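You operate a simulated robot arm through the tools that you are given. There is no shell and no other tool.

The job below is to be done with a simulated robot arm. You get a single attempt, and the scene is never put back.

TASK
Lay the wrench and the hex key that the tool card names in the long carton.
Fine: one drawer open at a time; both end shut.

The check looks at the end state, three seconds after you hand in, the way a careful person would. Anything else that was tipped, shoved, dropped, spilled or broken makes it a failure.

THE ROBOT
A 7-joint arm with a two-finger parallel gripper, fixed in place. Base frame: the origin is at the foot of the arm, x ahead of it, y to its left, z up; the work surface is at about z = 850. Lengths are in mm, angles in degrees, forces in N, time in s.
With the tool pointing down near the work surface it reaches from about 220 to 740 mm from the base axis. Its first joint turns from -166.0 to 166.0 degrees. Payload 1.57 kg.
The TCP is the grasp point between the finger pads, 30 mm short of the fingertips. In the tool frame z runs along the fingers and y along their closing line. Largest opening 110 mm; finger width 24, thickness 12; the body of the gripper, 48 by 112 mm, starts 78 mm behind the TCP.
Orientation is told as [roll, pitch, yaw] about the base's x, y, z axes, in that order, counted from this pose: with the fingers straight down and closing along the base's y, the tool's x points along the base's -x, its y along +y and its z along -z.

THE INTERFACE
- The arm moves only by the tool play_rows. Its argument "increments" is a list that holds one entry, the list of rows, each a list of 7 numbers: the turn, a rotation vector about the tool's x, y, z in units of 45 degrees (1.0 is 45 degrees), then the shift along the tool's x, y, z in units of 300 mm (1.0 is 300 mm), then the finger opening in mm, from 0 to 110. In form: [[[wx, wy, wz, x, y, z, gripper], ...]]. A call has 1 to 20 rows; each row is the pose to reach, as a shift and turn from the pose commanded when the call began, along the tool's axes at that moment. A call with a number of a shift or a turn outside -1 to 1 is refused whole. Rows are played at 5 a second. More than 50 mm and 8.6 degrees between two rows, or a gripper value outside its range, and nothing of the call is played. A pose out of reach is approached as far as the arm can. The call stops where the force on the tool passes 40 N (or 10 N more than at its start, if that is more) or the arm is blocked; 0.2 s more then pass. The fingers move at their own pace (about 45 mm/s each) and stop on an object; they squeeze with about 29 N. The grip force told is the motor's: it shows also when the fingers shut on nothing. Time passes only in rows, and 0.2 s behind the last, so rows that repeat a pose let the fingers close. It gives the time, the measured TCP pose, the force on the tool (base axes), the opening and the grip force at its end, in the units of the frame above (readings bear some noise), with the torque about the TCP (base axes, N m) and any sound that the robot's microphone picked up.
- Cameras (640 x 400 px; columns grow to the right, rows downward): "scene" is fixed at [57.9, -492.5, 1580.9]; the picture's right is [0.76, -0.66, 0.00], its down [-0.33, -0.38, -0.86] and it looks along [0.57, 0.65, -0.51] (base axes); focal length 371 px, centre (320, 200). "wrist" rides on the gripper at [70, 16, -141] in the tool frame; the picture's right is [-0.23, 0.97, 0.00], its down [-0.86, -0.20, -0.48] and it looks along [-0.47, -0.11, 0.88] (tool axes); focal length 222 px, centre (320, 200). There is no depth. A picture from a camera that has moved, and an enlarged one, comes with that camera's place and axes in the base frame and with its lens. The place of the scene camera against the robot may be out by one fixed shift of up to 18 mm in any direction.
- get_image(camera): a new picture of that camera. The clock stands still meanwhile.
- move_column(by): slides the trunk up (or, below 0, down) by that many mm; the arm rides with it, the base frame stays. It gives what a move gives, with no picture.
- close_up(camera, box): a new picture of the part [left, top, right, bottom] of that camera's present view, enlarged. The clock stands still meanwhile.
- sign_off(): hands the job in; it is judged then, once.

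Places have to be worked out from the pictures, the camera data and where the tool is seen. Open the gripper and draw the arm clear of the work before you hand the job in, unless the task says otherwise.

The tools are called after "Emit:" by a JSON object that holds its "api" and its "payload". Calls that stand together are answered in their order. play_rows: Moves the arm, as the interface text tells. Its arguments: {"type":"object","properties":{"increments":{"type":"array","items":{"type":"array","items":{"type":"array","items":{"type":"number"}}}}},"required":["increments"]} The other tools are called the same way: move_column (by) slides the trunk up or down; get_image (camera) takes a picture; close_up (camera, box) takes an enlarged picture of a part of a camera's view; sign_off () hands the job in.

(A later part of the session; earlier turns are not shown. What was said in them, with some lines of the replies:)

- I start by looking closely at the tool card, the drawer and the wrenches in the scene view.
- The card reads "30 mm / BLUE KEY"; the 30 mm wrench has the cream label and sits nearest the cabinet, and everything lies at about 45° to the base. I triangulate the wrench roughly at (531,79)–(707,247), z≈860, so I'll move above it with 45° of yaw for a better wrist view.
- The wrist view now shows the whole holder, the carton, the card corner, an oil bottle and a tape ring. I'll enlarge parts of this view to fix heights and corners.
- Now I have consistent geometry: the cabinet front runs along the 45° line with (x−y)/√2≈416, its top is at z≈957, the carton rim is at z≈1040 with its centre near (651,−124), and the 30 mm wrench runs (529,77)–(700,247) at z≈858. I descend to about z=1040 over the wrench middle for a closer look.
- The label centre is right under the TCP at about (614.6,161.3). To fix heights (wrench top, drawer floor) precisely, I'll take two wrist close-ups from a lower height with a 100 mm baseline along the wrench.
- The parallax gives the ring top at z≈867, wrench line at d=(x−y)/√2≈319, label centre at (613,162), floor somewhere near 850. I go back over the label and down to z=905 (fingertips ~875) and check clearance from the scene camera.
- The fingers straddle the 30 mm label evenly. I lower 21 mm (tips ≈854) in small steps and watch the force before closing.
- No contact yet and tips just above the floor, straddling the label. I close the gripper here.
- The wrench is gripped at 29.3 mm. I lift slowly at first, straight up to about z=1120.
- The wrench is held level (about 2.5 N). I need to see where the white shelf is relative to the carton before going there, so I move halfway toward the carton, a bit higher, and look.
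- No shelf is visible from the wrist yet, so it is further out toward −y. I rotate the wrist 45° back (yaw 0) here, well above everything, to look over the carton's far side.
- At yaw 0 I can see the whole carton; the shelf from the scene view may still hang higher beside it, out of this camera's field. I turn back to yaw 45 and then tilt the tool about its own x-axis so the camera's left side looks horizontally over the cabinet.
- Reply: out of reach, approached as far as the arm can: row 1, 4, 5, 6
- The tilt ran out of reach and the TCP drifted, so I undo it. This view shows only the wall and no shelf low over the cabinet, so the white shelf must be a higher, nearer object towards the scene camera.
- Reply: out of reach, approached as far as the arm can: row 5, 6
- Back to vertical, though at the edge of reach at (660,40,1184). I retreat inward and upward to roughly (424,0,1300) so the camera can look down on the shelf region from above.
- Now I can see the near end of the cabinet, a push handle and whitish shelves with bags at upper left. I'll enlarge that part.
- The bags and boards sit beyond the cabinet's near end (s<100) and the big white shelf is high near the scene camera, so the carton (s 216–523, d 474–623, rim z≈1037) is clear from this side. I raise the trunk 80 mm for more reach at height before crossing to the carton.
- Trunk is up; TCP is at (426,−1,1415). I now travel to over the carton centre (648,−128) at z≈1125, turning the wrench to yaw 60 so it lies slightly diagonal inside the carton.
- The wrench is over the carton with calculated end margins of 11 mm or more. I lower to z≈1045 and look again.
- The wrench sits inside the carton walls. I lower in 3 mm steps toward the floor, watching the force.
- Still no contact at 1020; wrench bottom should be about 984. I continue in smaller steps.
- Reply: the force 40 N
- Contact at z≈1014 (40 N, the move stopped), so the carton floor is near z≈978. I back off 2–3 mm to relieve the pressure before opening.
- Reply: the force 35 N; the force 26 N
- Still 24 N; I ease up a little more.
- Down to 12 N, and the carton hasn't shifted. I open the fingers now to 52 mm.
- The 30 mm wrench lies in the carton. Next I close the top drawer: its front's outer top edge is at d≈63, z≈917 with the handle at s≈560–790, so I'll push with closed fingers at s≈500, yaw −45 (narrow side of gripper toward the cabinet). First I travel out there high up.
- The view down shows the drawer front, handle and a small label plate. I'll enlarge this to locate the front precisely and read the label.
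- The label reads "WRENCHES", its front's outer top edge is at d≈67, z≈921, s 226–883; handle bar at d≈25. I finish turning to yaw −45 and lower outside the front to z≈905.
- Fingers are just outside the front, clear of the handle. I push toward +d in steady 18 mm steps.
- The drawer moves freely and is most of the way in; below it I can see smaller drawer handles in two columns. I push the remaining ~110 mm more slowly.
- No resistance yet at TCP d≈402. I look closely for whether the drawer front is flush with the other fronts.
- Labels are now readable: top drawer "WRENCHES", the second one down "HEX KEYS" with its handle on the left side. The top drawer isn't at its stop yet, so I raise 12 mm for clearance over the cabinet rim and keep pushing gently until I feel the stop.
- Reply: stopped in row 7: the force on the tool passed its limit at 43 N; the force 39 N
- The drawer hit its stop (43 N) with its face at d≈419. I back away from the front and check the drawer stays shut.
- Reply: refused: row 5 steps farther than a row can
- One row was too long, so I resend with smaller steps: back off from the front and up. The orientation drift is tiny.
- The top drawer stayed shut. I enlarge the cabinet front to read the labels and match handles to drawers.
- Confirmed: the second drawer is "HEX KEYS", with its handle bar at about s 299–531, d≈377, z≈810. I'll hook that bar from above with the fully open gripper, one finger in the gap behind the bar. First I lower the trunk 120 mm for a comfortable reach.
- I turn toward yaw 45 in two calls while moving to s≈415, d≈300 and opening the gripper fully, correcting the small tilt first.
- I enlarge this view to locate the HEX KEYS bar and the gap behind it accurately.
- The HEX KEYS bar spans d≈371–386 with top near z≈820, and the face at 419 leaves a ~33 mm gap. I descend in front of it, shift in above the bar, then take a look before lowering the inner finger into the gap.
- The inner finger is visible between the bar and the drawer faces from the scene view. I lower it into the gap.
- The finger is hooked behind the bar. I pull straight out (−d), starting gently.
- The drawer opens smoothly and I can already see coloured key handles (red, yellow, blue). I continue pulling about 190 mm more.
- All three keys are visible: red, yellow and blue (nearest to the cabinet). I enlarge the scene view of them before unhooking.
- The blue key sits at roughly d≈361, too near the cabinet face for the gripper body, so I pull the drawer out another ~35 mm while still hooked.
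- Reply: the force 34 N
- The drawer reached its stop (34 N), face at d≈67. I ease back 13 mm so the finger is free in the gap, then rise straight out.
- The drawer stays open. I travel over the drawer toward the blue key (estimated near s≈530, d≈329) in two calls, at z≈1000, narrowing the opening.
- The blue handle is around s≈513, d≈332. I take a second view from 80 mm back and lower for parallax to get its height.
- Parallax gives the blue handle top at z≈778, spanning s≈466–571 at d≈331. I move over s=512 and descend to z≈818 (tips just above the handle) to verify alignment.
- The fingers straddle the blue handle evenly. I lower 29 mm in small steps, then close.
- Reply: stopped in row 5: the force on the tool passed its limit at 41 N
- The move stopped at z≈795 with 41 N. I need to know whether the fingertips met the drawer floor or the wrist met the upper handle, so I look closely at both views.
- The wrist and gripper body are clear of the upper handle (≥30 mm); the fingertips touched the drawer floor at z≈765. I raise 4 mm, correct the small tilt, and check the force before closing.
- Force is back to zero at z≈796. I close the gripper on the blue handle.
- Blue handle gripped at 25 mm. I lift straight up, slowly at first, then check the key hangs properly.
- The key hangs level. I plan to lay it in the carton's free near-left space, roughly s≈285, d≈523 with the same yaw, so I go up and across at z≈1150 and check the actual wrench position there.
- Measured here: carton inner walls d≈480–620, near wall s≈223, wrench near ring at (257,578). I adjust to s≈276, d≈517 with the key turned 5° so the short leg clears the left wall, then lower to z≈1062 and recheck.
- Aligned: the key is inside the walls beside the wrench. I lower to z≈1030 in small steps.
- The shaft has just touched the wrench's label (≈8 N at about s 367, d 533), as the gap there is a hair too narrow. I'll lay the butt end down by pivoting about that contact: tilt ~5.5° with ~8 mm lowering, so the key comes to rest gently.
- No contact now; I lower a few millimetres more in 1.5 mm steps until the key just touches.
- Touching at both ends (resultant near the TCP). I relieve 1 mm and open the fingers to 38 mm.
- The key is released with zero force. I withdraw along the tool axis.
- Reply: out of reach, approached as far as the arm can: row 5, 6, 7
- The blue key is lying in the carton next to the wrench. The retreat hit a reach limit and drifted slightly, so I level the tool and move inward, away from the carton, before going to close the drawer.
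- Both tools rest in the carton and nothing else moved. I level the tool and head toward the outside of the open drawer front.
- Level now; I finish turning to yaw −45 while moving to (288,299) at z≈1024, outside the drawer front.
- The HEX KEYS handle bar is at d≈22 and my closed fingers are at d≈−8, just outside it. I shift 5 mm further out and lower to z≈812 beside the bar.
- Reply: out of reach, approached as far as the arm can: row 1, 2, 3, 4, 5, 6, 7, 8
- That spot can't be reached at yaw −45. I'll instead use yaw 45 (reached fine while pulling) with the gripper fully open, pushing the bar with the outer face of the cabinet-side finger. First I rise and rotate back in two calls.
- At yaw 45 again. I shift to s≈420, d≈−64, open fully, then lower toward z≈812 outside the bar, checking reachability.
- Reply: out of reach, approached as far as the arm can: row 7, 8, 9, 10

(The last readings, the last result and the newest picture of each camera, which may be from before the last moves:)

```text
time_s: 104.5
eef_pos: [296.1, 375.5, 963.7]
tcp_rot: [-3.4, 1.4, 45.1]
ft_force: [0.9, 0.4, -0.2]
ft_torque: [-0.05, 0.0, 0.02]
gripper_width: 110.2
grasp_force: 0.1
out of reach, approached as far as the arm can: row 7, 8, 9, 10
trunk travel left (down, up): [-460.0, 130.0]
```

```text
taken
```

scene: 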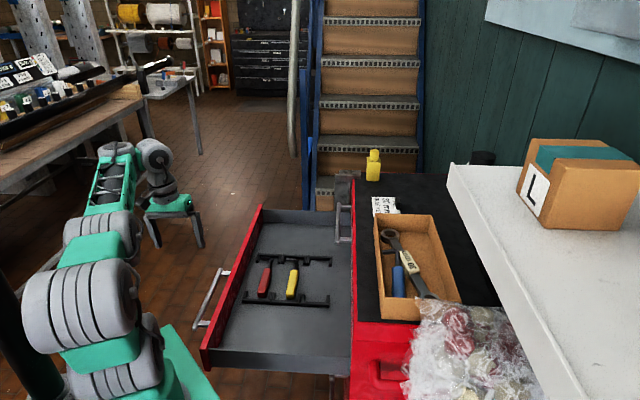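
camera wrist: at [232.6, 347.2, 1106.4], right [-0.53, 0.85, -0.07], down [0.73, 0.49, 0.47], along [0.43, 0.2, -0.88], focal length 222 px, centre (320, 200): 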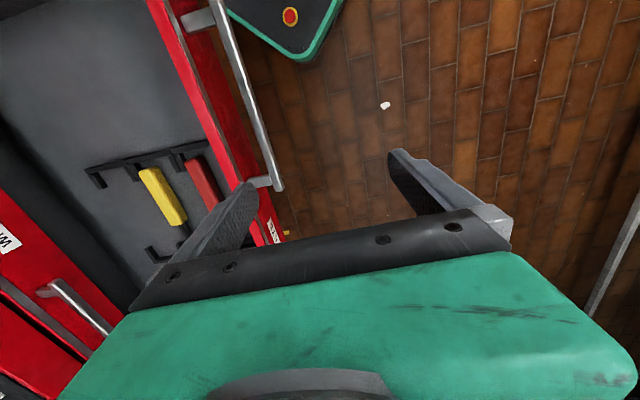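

The arm's elbow posture has drifted so this spot is now out of reach. I'll go back over the drawer to an extended pose (where the posture was good), levelling the tool on the way.

Emit:
{"api": "play_rows", "payload": {"increments": [[[-0.02, -0.01, 0, 0, 0, -0.1, 110], [-0.04, -0.02, 0, 0, 0, -0.2, 110], [-0.0756, -0.031, 0, 0.02, -0.1, -0.25, 90], [-0.0756, -0.031, 0, 0.04, -0.22, -0.25, 60], [-0.0756, -0.031, 0, 0.05, -0.35, -0.25, 60], [-0.0756, -0.031, 0, 0.06, -0.48, -0.25, 60], [-0.0756, -0.031, 0, 0.07, -0.61, -0.25, 60], [-0.0756, -0.031, 0, 0.08, -0.74, -0.25, 60], [-0.0756, -0.031, 0, 0.08, -0.74, -0.25, 60]]]}}

Emit:
{"api": "get_image", "payload": {"camera": "scene"}}

```text
time_s: 106.5
eef_pos: [403.8, 173.4, 1022.2]
tcp_rot: [3.6, -1.2, 44.9]
ft_force: [0.5, 1.1, 0.2]
ft_torque: [0.03, 0.0, 0.0]
gripper_width: 60.2
grasp_force: 0.1
out of reach, approached as far as the arm can: row 1, 2, 3, 4, 5, 6, 7, 8, 9
trunk travel left (down, up): [-460.0, 130.0]
```

```text
taken
```

scene: 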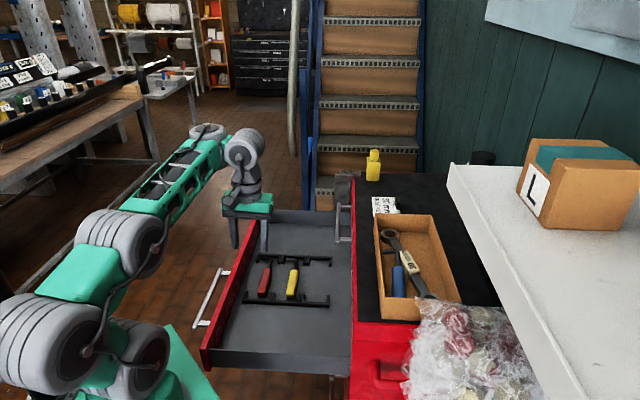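

The commanded pose simply lies below what this folded posture can reach. I raise and extend toward (600,160,1150) while removing the tilt, to unfold the arm.

Emit:
{"api": "play_rows", "payload": {"increments": [[[0.02, 0.01, 0, 0, 0, -0.1, 60], [0.04, 0.02, 0, 0, 0, -0.2, 60], [0.0756, 0.031, 0, -0.05, -0.05, -0.32, 60], [0.0756, 0.031, 0, -0.12, -0.13, -0.42, 60], [0.0756, 0.031, 0, -0.2, -0.22, -0.507, 60], [0.0756, 0.031, 0, -0.29, -0.31, -0.507, 60], [0.0756, 0.031, 0, -0.38, -0.41, -0.507, 60], [0.0756, 0.031, 0, -0.47, -0.51, -0.507, 60], [0.0756, 0.031, 0, -0.47, -0.51, -0.507, 60]]]}}

Emit:
{"api": "get_image", "payload": {"camera": "scene"}}

```text
time_s: 108.5
eef_pos: [616.3, 154.2, 1168.5]
tcp_rot: [0.1, 0.1, 45.2]
ft_force: [0.5, 0.1, -0.9]
ft_torque: [0.0, 0.03, 0.02]
gripper_width: 60.1
grasp_force: 0.1
trunk travel left (down, up): [-460.0, 130.0]
```

```text
taken
```

scene: 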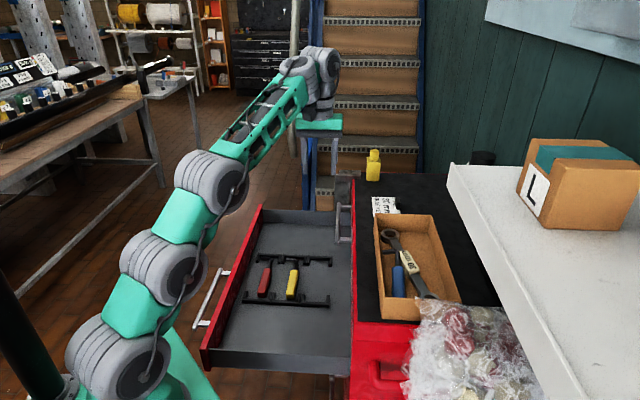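

Reachable again and unfolding. I lower to about z=1000 here, in the region where the posture was good before, and check the arm.

Emit:
{"api": "play_rows", "payload": {"increments": [[[0, 0, 0, 0.03, 0, 0.12, 60], [0, 0, 0, 0.06, 0, 0.24, 60], [0, 0, 0, 0.09, 0, 0.36, 60], [0, 0, 0, 0.12, 0, 0.48, 60], [0, 0, 0, 0.12, 0, 0.56, 60], [0, 0, 0, 0.12, 0, 0.56, 60]]]}}

Emit:
{"api": "get_image", "payload": {"camera": "scene"}}

```text
time_s: 109.9
eef_pos: [590.8, 129.6, 999.6]
tcp_rot: [0.1, 0.0, 45.0]
ft_force: [-0.7, 1.0, -0.3]
ft_torque: [0.01, 0.01, -0.03]
gripper_width: 60.0
grasp_force: 0.0
trunk travel left (down, up): [-460.0, 130.0]
```

```text
taken
```

scene: 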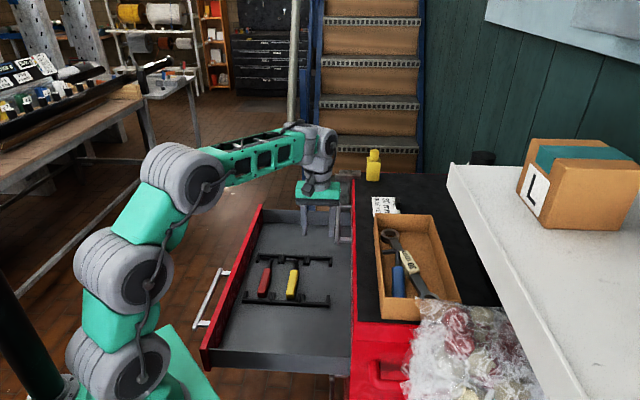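

Posture is good again (elbow up). I now travel back along the drawer direction at z≈950 toward the outside of the front.

Emit:
{"api": "play_rows", "payload": {"increments": [[[0, 0, 0, 0.03, 0.13, 0.03, 80], [0, 0, 0, 0.06, 0.26, 0.06, 100], [0, 0, 0, 0.09, 0.39, 0.1, 110], [0, 0, 0, 0.12, 0.52, 0.13, 110], [0, 0, 0, 0.15, 0.65, 0.16, 110], [0, 0, 0, 0.15, 0.65, 0.16, 110]]]}}

Emit:
{"api": "play_rows", "payload": {"increments": [[[0, 0, 0, 0.03, 0.13, 0, 110], [0, 0, 0, 0.06, 0.26, 0, 110], [0, 0, 0, 0.09, 0.39, 0, 110], [0, 0, 0, 0.12, 0.52, 0, 110], [0, 0, 0, 0.147, 0.65, 0, 110], [0, 0, 0, 0.147, 0.65, 0, 110]]]}}

Emit:
{"api": "get_image", "payload": {"camera": "scene"}}

Emit:
{"api": "get_image", "payload": {"camera": "wrist"}}

```text
time_s: 111.3
eef_pos: [418.8, 235.8, 953.9]
tcp_rot: [0.1, 0.0, 45.0]
ft_force: [0.2, 0.3, -0.1]
ft_torque: [0.0, -0.02, 0.02]
gripper_width: 109.7
grasp_force: 0.1
trunk travel left (down, up): [-460.0, 130.0]
```

```text
time_s: 112.7
eef_pos: [250.4, 342.4, 952.8]
tcp_rot: [0.1, 0.0, 45.0]
ft_force: [-0.3, 0.4, 0.1]
ft_torque: [0.02, 0.0, 0.0]
gripper_width: 110.0
grasp_force: 0.0
trunk travel left (down, up): [-460.0, 130.0]
```

```text
taken
```

scene: 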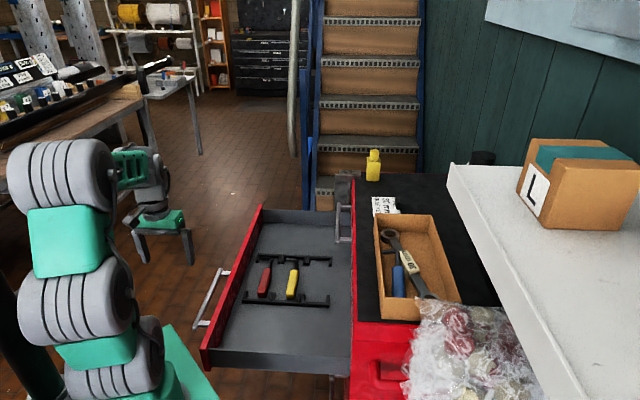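

```text
taken
camera wrist: at [190.6, 305.7, 1094.8], right [-0.53, 0.85, 0.0], down [0.75, 0.46, 0.48], along [0.4, 0.25, -0.88], focal length 222 px, centre (320, 200)
```

wrist: 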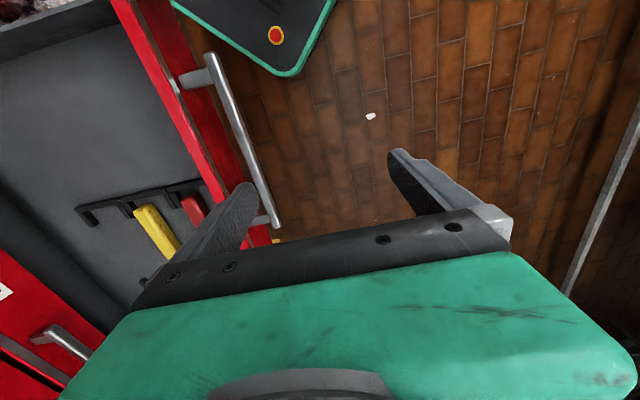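

Reached s≈419, d≈−65 with the finger's outer face about 17 mm outside the bar. I lower to z≈812.

Emit:
{"api": "play_rows", "payload": {"increments": [[[0, 0, 0, 0, 0, 0.08, 110], [0, 0, 0, 0, 0, 0.17, 110], [0, 0, 0, 0, 0, 0.26, 110], [0, 0, 0, 0, 0, 0.35, 110], [0, 0, 0, 0, 0, 0.42, 110], [0, 0, 0, 0, 0, 0.47, 110], [0, 0, 0, 0, 0, 0.47, 110]]]}}

Emit:
{"api": "get_image", "payload": {"camera": "wrist"}}

Emit:
{"api": "close_up", "payload": {"camera": "scene", "box": [120, 200, 300, 340]}}

```text
time_s: 114.3
eef_pos: [249.6, 343.5, 812.8]
tcp_rot: [0.1, -0.1, 45.1]
ft_force: [-0.4, 0.5, 0.1]
ft_torque: [-0.03, 0.02, 0.0]
gripper_width: 109.9
grasp_force: 0.0
trunk travel left (down, up): [-460.0, 130.0]
```

```text
taken
camera wrist: at [190.2, 306.2, 954.4], right [-0.53, 0.85, 0.0], down [0.75, 0.46, 0.48], along [0.4, 0.25, -0.88], focal length 222 px, centre (320, 200)
```

wrist: 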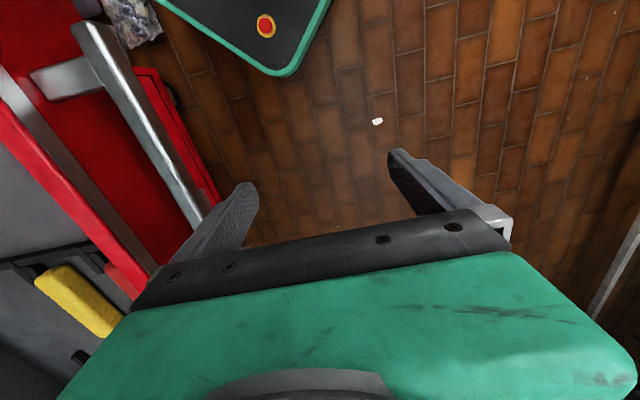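

```text
2.86 times, centred on (210, 270) of scene
camera zoom: at [57.9, -492.5, 1580.9], right [0.76, -0.66, 0.0], down [-0.33, -0.38, -0.86], along [0.57, 0.65, -0.51], focal length 1061 px, centre (634, 0)
```

zoom: 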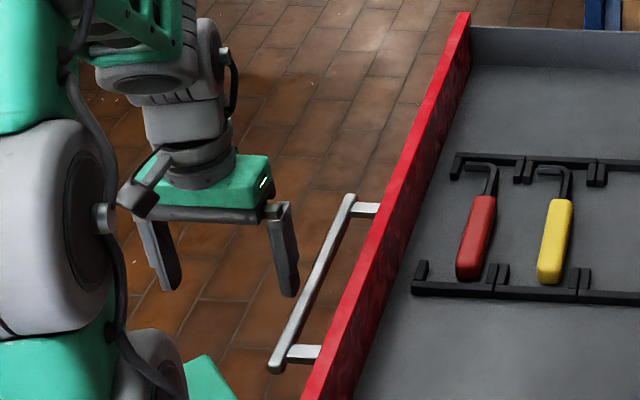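

The finger is just outside the bar. I push toward the cabinet in steady steps.

Emit:
{"api": "play_rows", "payload": {"increments": [[[0, 0, 0, 0, -0.03, 0, 110], [0, 0, 0, 0, -0.06, 0, 110], [0, 0, 0, 0, -0.09, 0, 110], [0, 0, 0, 0, -0.13, 0, 110], [0, 0, 0, 0, -0.18, 0, 110], [0, 0, 0, 0, -0.23, 0, 110], [0, 0, 0, 0, -0.28, 0, 110], [0, 0, 0, 0, -0.33, 0, 110], [0, 0, 0, 0, -0.38, 0, 110], [0, 0, 0, 0, -0.43, 0, 110], [0, 0, 0, 0, -0.48, 0, 110], [0, 0, 0, 0, -0.53, 0, 110], [0, 0, 0, 0, -0.58, 0, 110], [0, 0, 0, 0, -0.63, 0, 110], [0, 0, 0, 0, -0.68, 0, 110], [0, 0, 0, 0, -0.73, 0, 110], [0, 0, 0, 0, -0.78, 0, 110], [0, 0, 0, 0, -0.82, 0, 110], [0, 0, 0, 0, -0.85, 0, 110]]]}}

Emit:
{"api": "get_image", "payload": {"camera": "scene"}}

Emit:
{"api": "get_image", "payload": {"camera": "wrist"}}

```text
time_s: 118.3
eef_pos: [431.7, 162.7, 811.5]
tcp_rot: [0.1, -0.1, 45.0]
ft_force: [-2.2, 0.4, -0.2]
ft_torque: [-0.01, 0.01, -0.01]
gripper_width: 108.6
grasp_force: 0.0
trunk travel left (down, up): [-460.0, 130.0]
```

```text
taken
```

scene: 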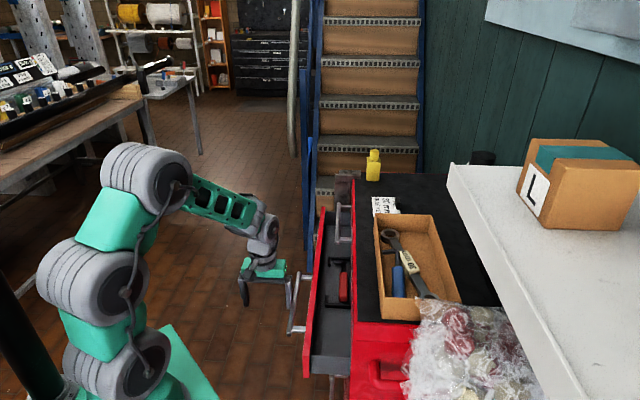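

```text
taken
camera wrist: at [370.8, 125.5, 953.1], right [-0.53, 0.85, 0.0], down [0.75, 0.46, 0.48], along [0.4, 0.25, -0.88], focal length 222 px, centre (320, 200)
```

wrist: 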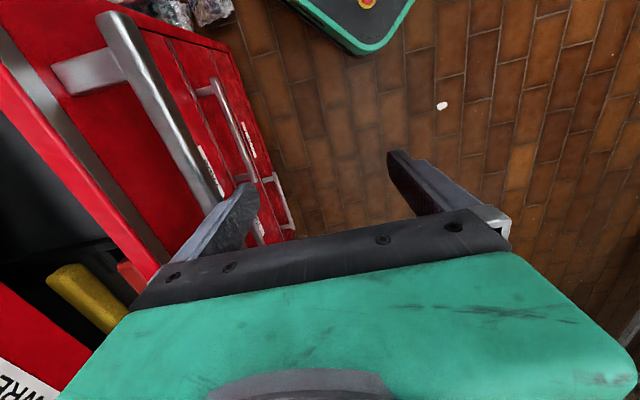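

The drawer follows well; about 115 mm remain. I push on more slowly until I feel the stop.

Emit:
{"api": "play_rows", "payload": {"increments": [[[0, 0, 0, 0, -0.04, 0, 110], [0, 0, 0, 0, -0.08, 0, 110], [0, 0, 0, 0, -0.12, 0, 110], [0, 0, 0, 0, -0.16, 0, 110], [0, 0, 0, 0, -0.2, 0, 110], [0, 0, 0, 0, -0.24, 0, 110], [0, 0, 0, 0, -0.275, 0, 110], [0, 0, 0, 0, -0.3, 0, 110], [0, 0, 0, 0, -0.32, 0, 110], [0, 0, 0, 0, -0.34, 0, 110], [0, 0, 0, 0, -0.355, 0, 110], [0, 0, 0, 0, -0.37, 0, 110], [0, 0, 0, 0, -0.385, 0, 110], [0, 0, 0, 0, -0.4, 0, 110]]]}}

Emit:
{"api": "get_image", "payload": {"camera": "scene"}}

Emit:
{"api": "get_image", "payload": {"camera": "wrist"}}

```text
time_s: 121.3
eef_pos: [514.0, 79.1, 812.6]
tcp_rot: [0.2, 0.1, 45.2]
ft_force: [-12.2, 15.4, 0.8]
ft_torque: [-0.12, -0.11, -0.1]
gripper_width: 93.6
grasp_force: 0.1
trunk travel left (down, up): [-460.0, 130.0]
```

```text
taken
```

scene: 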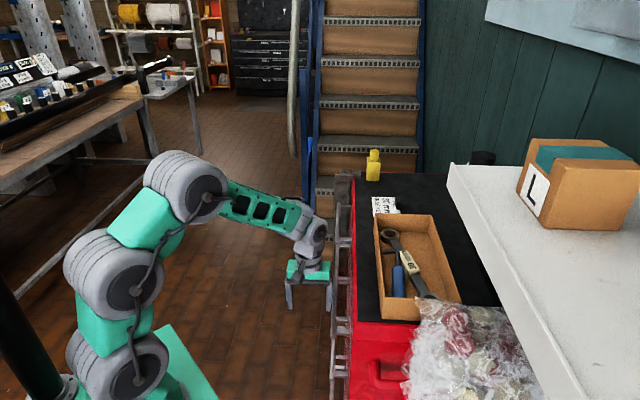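

```text
taken
camera wrist: at [454.3, 41.9, 953.4], right [-0.53, 0.85, 0.0], down [0.75, 0.47, 0.48], along [0.4, 0.25, -0.88], focal length 222 px, centre (320, 200)
```

wrist: 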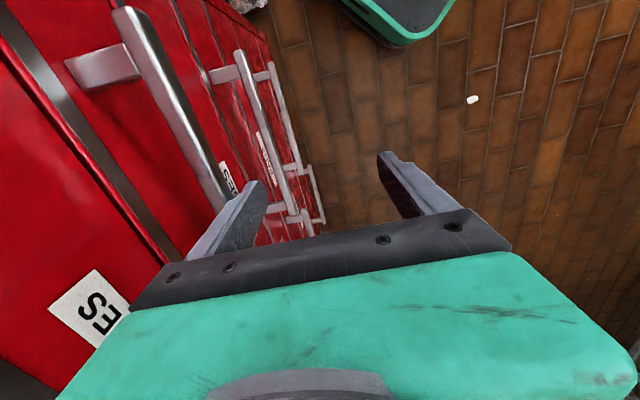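

The bar resists with ~20 N, indicating the stop. I enlarge the front to see whether the HEX KEYS drawer is flush.

Emit:
{"api": "close_up", "payload": {"camera": "wrist", "box": [0, 0, 260, 260]}}

Emit:
{"api": "close_up", "payload": {"camera": "scene", "box": [310, 170, 390, 400]}}

```text
1.54 times, centred on (130, 130) of wrist
camera zoom: at [454.3, 41.9, 953.4], right [-0.53, 0.85, 0.0], down [0.75, 0.47, 0.48], along [0.4, 0.25, -0.88], focal length 342 px, centre (612, 308)
```

zoom: 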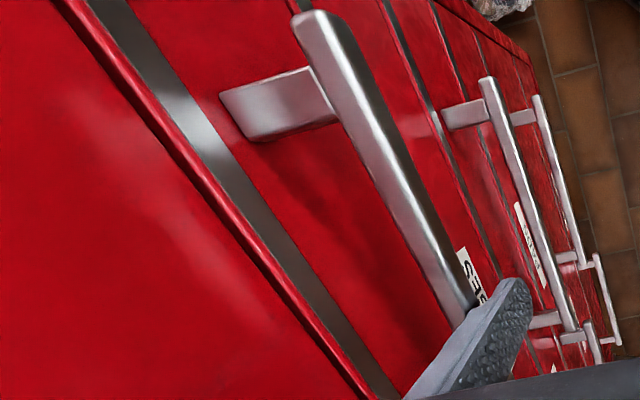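

```text
1.74 times, centred on (350, 285) of scene
camera zoom: at [57.9, -492.5, 1580.9], right [0.76, -0.66, 0.0], down [-0.33, -0.38, -0.86], along [0.57, 0.65, -0.51], focal length 646 px, centre (268, 52)
```

zoom: 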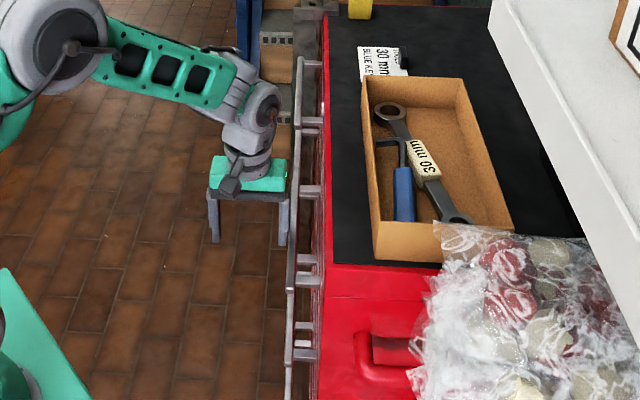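

It looks flush. I back off, reopen and rise to the same viewpoint I had before opening it (TCP ≈(506,80,959)) to compare directly.

Emit:
{"api": "play_rows", "payload": {"increments": [[[0, 0, 0, 0, 0.04, 0, 93], [0, 0, 0, 0, 0.12, 0, 93], [0, 0, 0, 0, 0.12, -0.1, 110], [0, 0, 0, 0, 0.12, -0.25, 110], [0, 0, 0, 0, 0.12, -0.38, 110], [0, 0, 0, 0, 0.12, -0.49, 110], [0, 0, 0, 0.0167, 0.02, -0.49, 110], [0, 0, 0, 0.0167, 0.02, -0.49, 110]]]}}

Emit:
{"api": "close_up", "payload": {"camera": "wrist", "box": [170, 30, 290, 110]}}

Emit:
{"api": "get_image", "payload": {"camera": "wrist"}}

Emit:
{"api": "get_image", "payload": {"camera": "scene"}}

```text
time_s: 123.1
eef_pos: [508.3, 76.8, 959.8]
tcp_rot: [0.1, 0.0, 45.1]
ft_force: [-0.1, 0.9, -0.2]
ft_torque: [0.0, -0.02, 0.0]
gripper_width: 110.1
grasp_force: 0.0
trunk travel left (down, up): [-460.0, 130.0]
```

```text
5.00 times, centred on (230, 70) of wrist
camera zoom: at [448.6, 40.6, 1100.8], right [-0.53, 0.85, 0.0], down [0.75, 0.46, 0.48], along [0.4, 0.25, -0.88], focal length 1111 px, centre (770, 850)
```

zoom: 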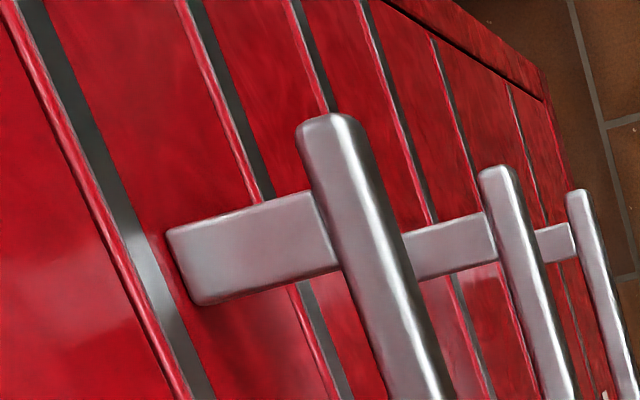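

```text
taken
camera wrist: at [448.6, 40.6, 1100.8], right [-0.53, 0.85, 0.0], down [0.75, 0.46, 0.48], along [0.4, 0.25, -0.88], focal length 222 px, centre (320, 200)
```

wrist: 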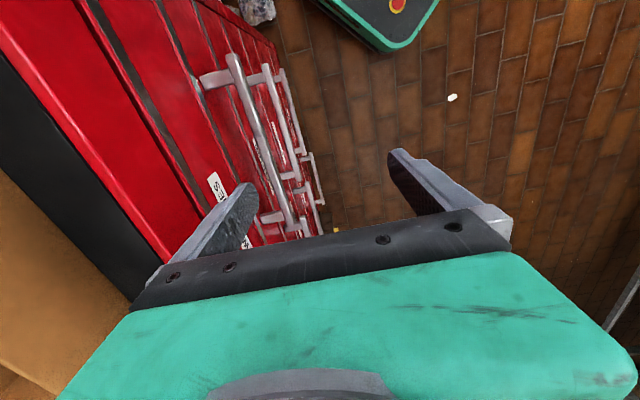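

```text
taken
```

scene: 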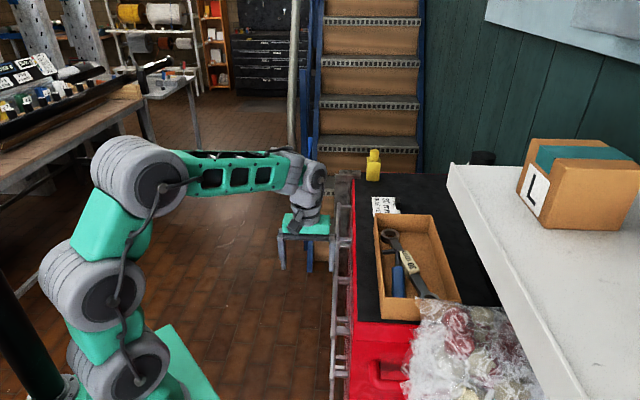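

Comparing bar positions, the HEX KEYS drawer's bar (d≈368–381) lines up with the untouched drawers' bars (≈370–383), so it is shut within a millimetre or two. I'll move along to also check the WRENCHES drawer's handle against those below it.

Emit:
{"api": "play_rows", "payload": {"increments": [[[0, 0, 0, 0, 0.1, -0.08, 90], [0, 0, 0, 0, 0.2, -0.18, 60], [0, 0, 0, -0.08, 0.25, -0.28, 50], [0, 0, 0, -0.2, 0.25, -0.35, 50], [0, 0, 0, -0.33, 0.25, -0.35, 50], [0, 0, 0, -0.46, 0.25, -0.35, 50], [0, 0, 0, -0.58, 0.25, -0.35, 50], [0, 0, 0, -0.63, 0.25, -0.35, 50], [0, 0, 0, -0.63, 0.25, -0.35, 50]]]}}

Emit:
{"api": "get_image", "payload": {"camera": "wrist"}}

Emit:
{"api": "close_up", "payload": {"camera": "wrist", "box": [100, 0, 330, 240]}}

```text
time_s: 125.1
eef_pos: [588.3, 264.4, 1063.6]
tcp_rot: [0.1, 0.0, 45.0]
ft_force: [0.1, 0.2, 0.3]
ft_torque: [0.01, 0.0, 0.02]
gripper_width: 50.2
grasp_force: 0.1
trunk travel left (down, up): [-460.0, 130.0]
```

```text
taken
camera wrist: at [528.4, 228.0, 1205.5], right [-0.53, 0.85, 0.0], down [0.75, 0.46, 0.48], along [0.4, 0.25, -0.88], focal length 222 px, centre (320, 200)
```

wrist: 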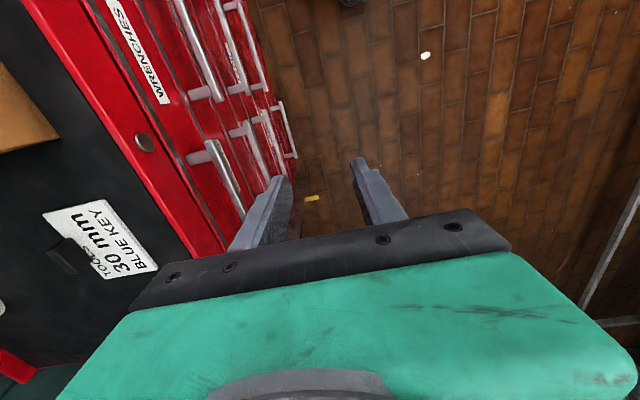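

```text
1.67 times, centred on (215, 120) of wrist
camera zoom: at [528.4, 228.0, 1205.5], right [-0.53, 0.85, 0.0], down [0.75, 0.46, 0.48], along [0.4, 0.25, -0.88], focal length 370 px, centre (495, 333)
```

zoom: 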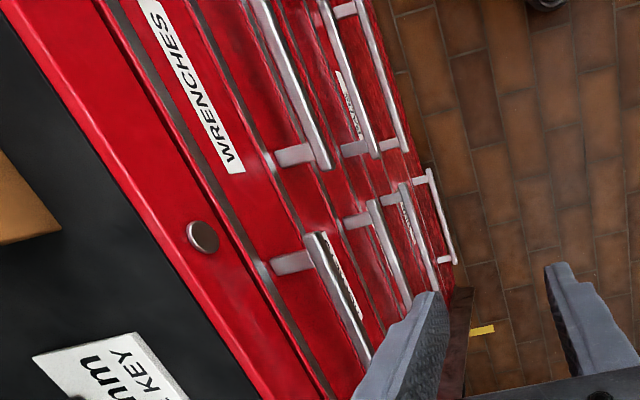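

All fronts look flush and the card again reads "TOOLS / 30 mm / BLUE KEY". I open the gripper and draw the arm back clear, up near its starting place, then do a final check.

Emit:
{"api": "play_rows", "payload": {"increments": [[[0, 0, 0, 0.05, 0.06, -0.06, 70], [0, 0, 0, 0.1, 0.12, -0.12, 90], [0, 0, 0, 0.16, 0.19, -0.18, 110], [0, 0, 0, 0.22, 0.26, -0.25, 110], [0, 0, 0, 0.28, 0.33, -0.32, 110], [0, 0, 0, 0.34, 0.4, -0.39, 110], [0, 0, 0, 0.405, 0.481, -0.45, 110], [0, 0, 0, 0.405, 0.481, -0.45, 110], [0, 0, 0, 0.405, 0.481, -0.45, 110]]]}}

Emit:
{"api": "get_image", "payload": {"camera": "scene"}}

Emit:
{"api": "close_up", "payload": {"camera": "scene", "box": [310, 150, 490, 400]}}

Emit:
{"api": "get_image", "payload": {"camera": "wrist"}}

Emit:
{"api": "close_up", "payload": {"camera": "scene", "box": [365, 195, 475, 325]}}

```text
time_s: 127.1
eef_pos: [401.1, 281.4, 1197.4]
tcp_rot: [0.1, 0.1, 45.0]
ft_force: [0.8, 0.7, -0.6]
ft_torque: [0.01, 0.02, 0.02]
gripper_width: 110.1
grasp_force: 0.1
trunk travel left (down, up): [-460.0, 130.0]
```

```text
taken
```

scene: 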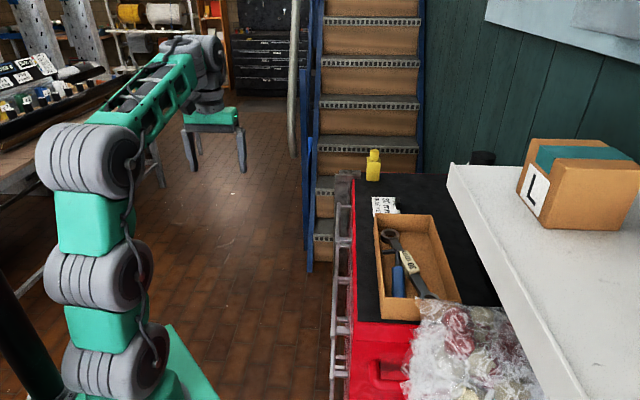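

```text
1.60 times, centred on (400, 275) of scene
camera zoom: at [57.9, -492.5, 1580.9], right [0.76, -0.66, 0.0], down [-0.33, -0.38, -0.86], along [0.57, 0.65, -0.51], focal length 594 px, centre (192, 80)
```

zoom: 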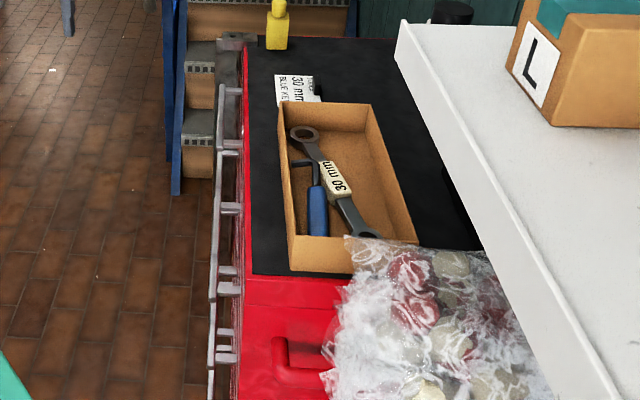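

```text
taken
camera wrist: at [341.0, 243.9, 1340.0], right [-0.53, 0.85, 0.0], down [0.75, 0.46, 0.48], along [0.4, 0.25, -0.88], focal length 222 px, centre (320, 200)
```

wrist: 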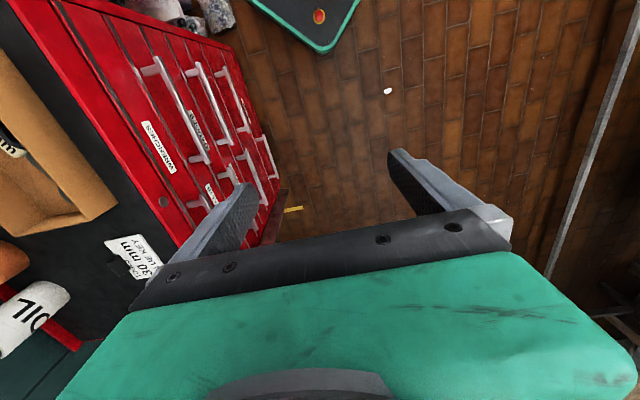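

```text
3.08 times, centred on (420, 260) of scene
camera zoom: at [57.9, -492.5, 1580.9], right [0.76, -0.66, 0.0], down [-0.33, -0.38, -0.86], along [0.57, 0.65, -0.51], focal length 1142 px, centre (12, 15)
```

zoom: 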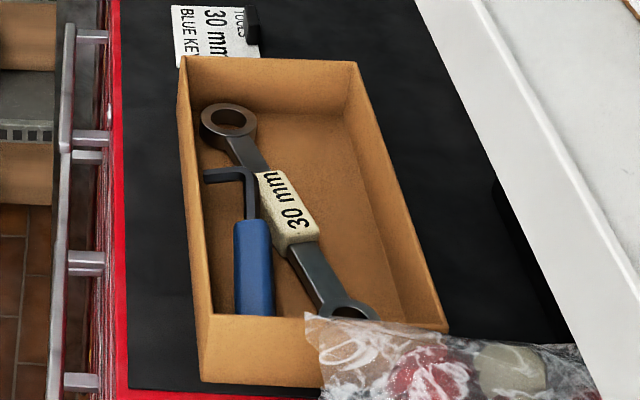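

Both tools lie in the carton, drawers look shut and everything else is in place. One last enlarged look at the drawer fronts before handing in.

Emit:
{"api": "close_up", "payload": {"camera": "wrist", "box": [20, 0, 300, 240]}}

Emit:
{"api": "close_up", "payload": {"camera": "scene", "box": [320, 160, 380, 400]}}

```text
1.67 times, centred on (160, 120) of wrist
camera zoom: at [341.0, 243.9, 1340.0], right [-0.53, 0.85, 0.0], down [0.75, 0.46, 0.48], along [0.4, 0.25, -0.88], focal length 370 px, centre (587, 333)
```

zoom: 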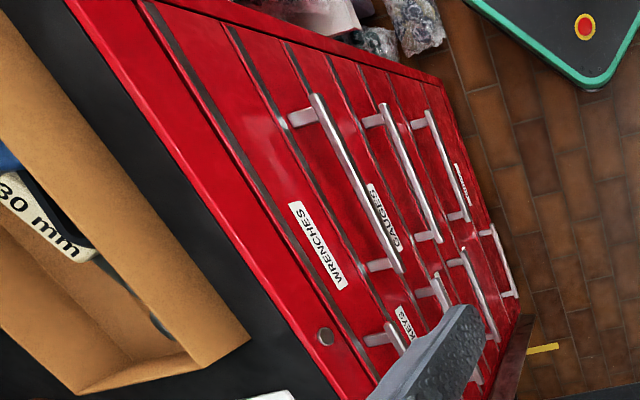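

```text
1.67 times, centred on (350, 280) of scene
camera zoom: at [57.9, -492.5, 1580.9], right [0.76, -0.66, 0.0], down [-0.33, -0.38, -0.86], along [0.57, 0.65, -0.51], focal length 619 px, centre (270, 67)
```

zoom: 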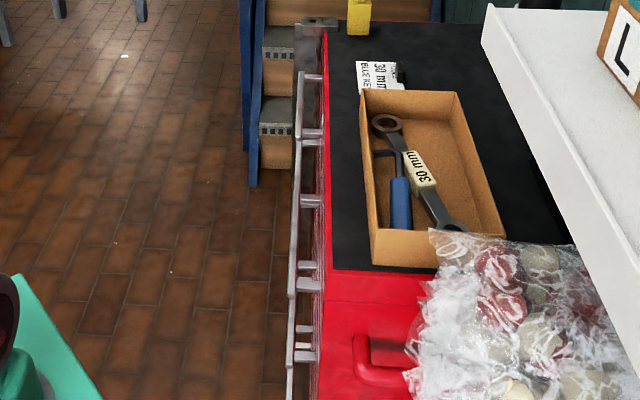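

All drawer fronts are flush. The 30 mm wrench and the blue hex key lie in the long carton, the gripper is open and the arm is clear, so I hand the job in.

Emit:
{"api": "sign_off", "payload": {}}

```text
The job is handed in.
```

The 30 mm wrench and the blue hex key, as named on the card, are both lying in the long carton, and I've handed the job in. I don't have the check's result.

- **Placement:** the wrench lies slightly diagonal. The key is beside it; its thin shaft came down against the wrench's label, so it may rest on the label's edge instead of flat on the carton floor.
- **Drawers:** I shut the WRENCHES drawer before opening the HEX KEYS one, so only one was open at a time. Both look flush with the others in the last pictures. The HEX KEYS handle lines up with the untouched ones to within about 2 mm.
- **Everything else:** I saw nothing else moved or tipped in the last pictures. The fingertips touched the HEX KEYS drawer floor once, at about 41 N, with no visible effect.
- **Arm:** the gripper is open and the arm is drawn back clear of the work.
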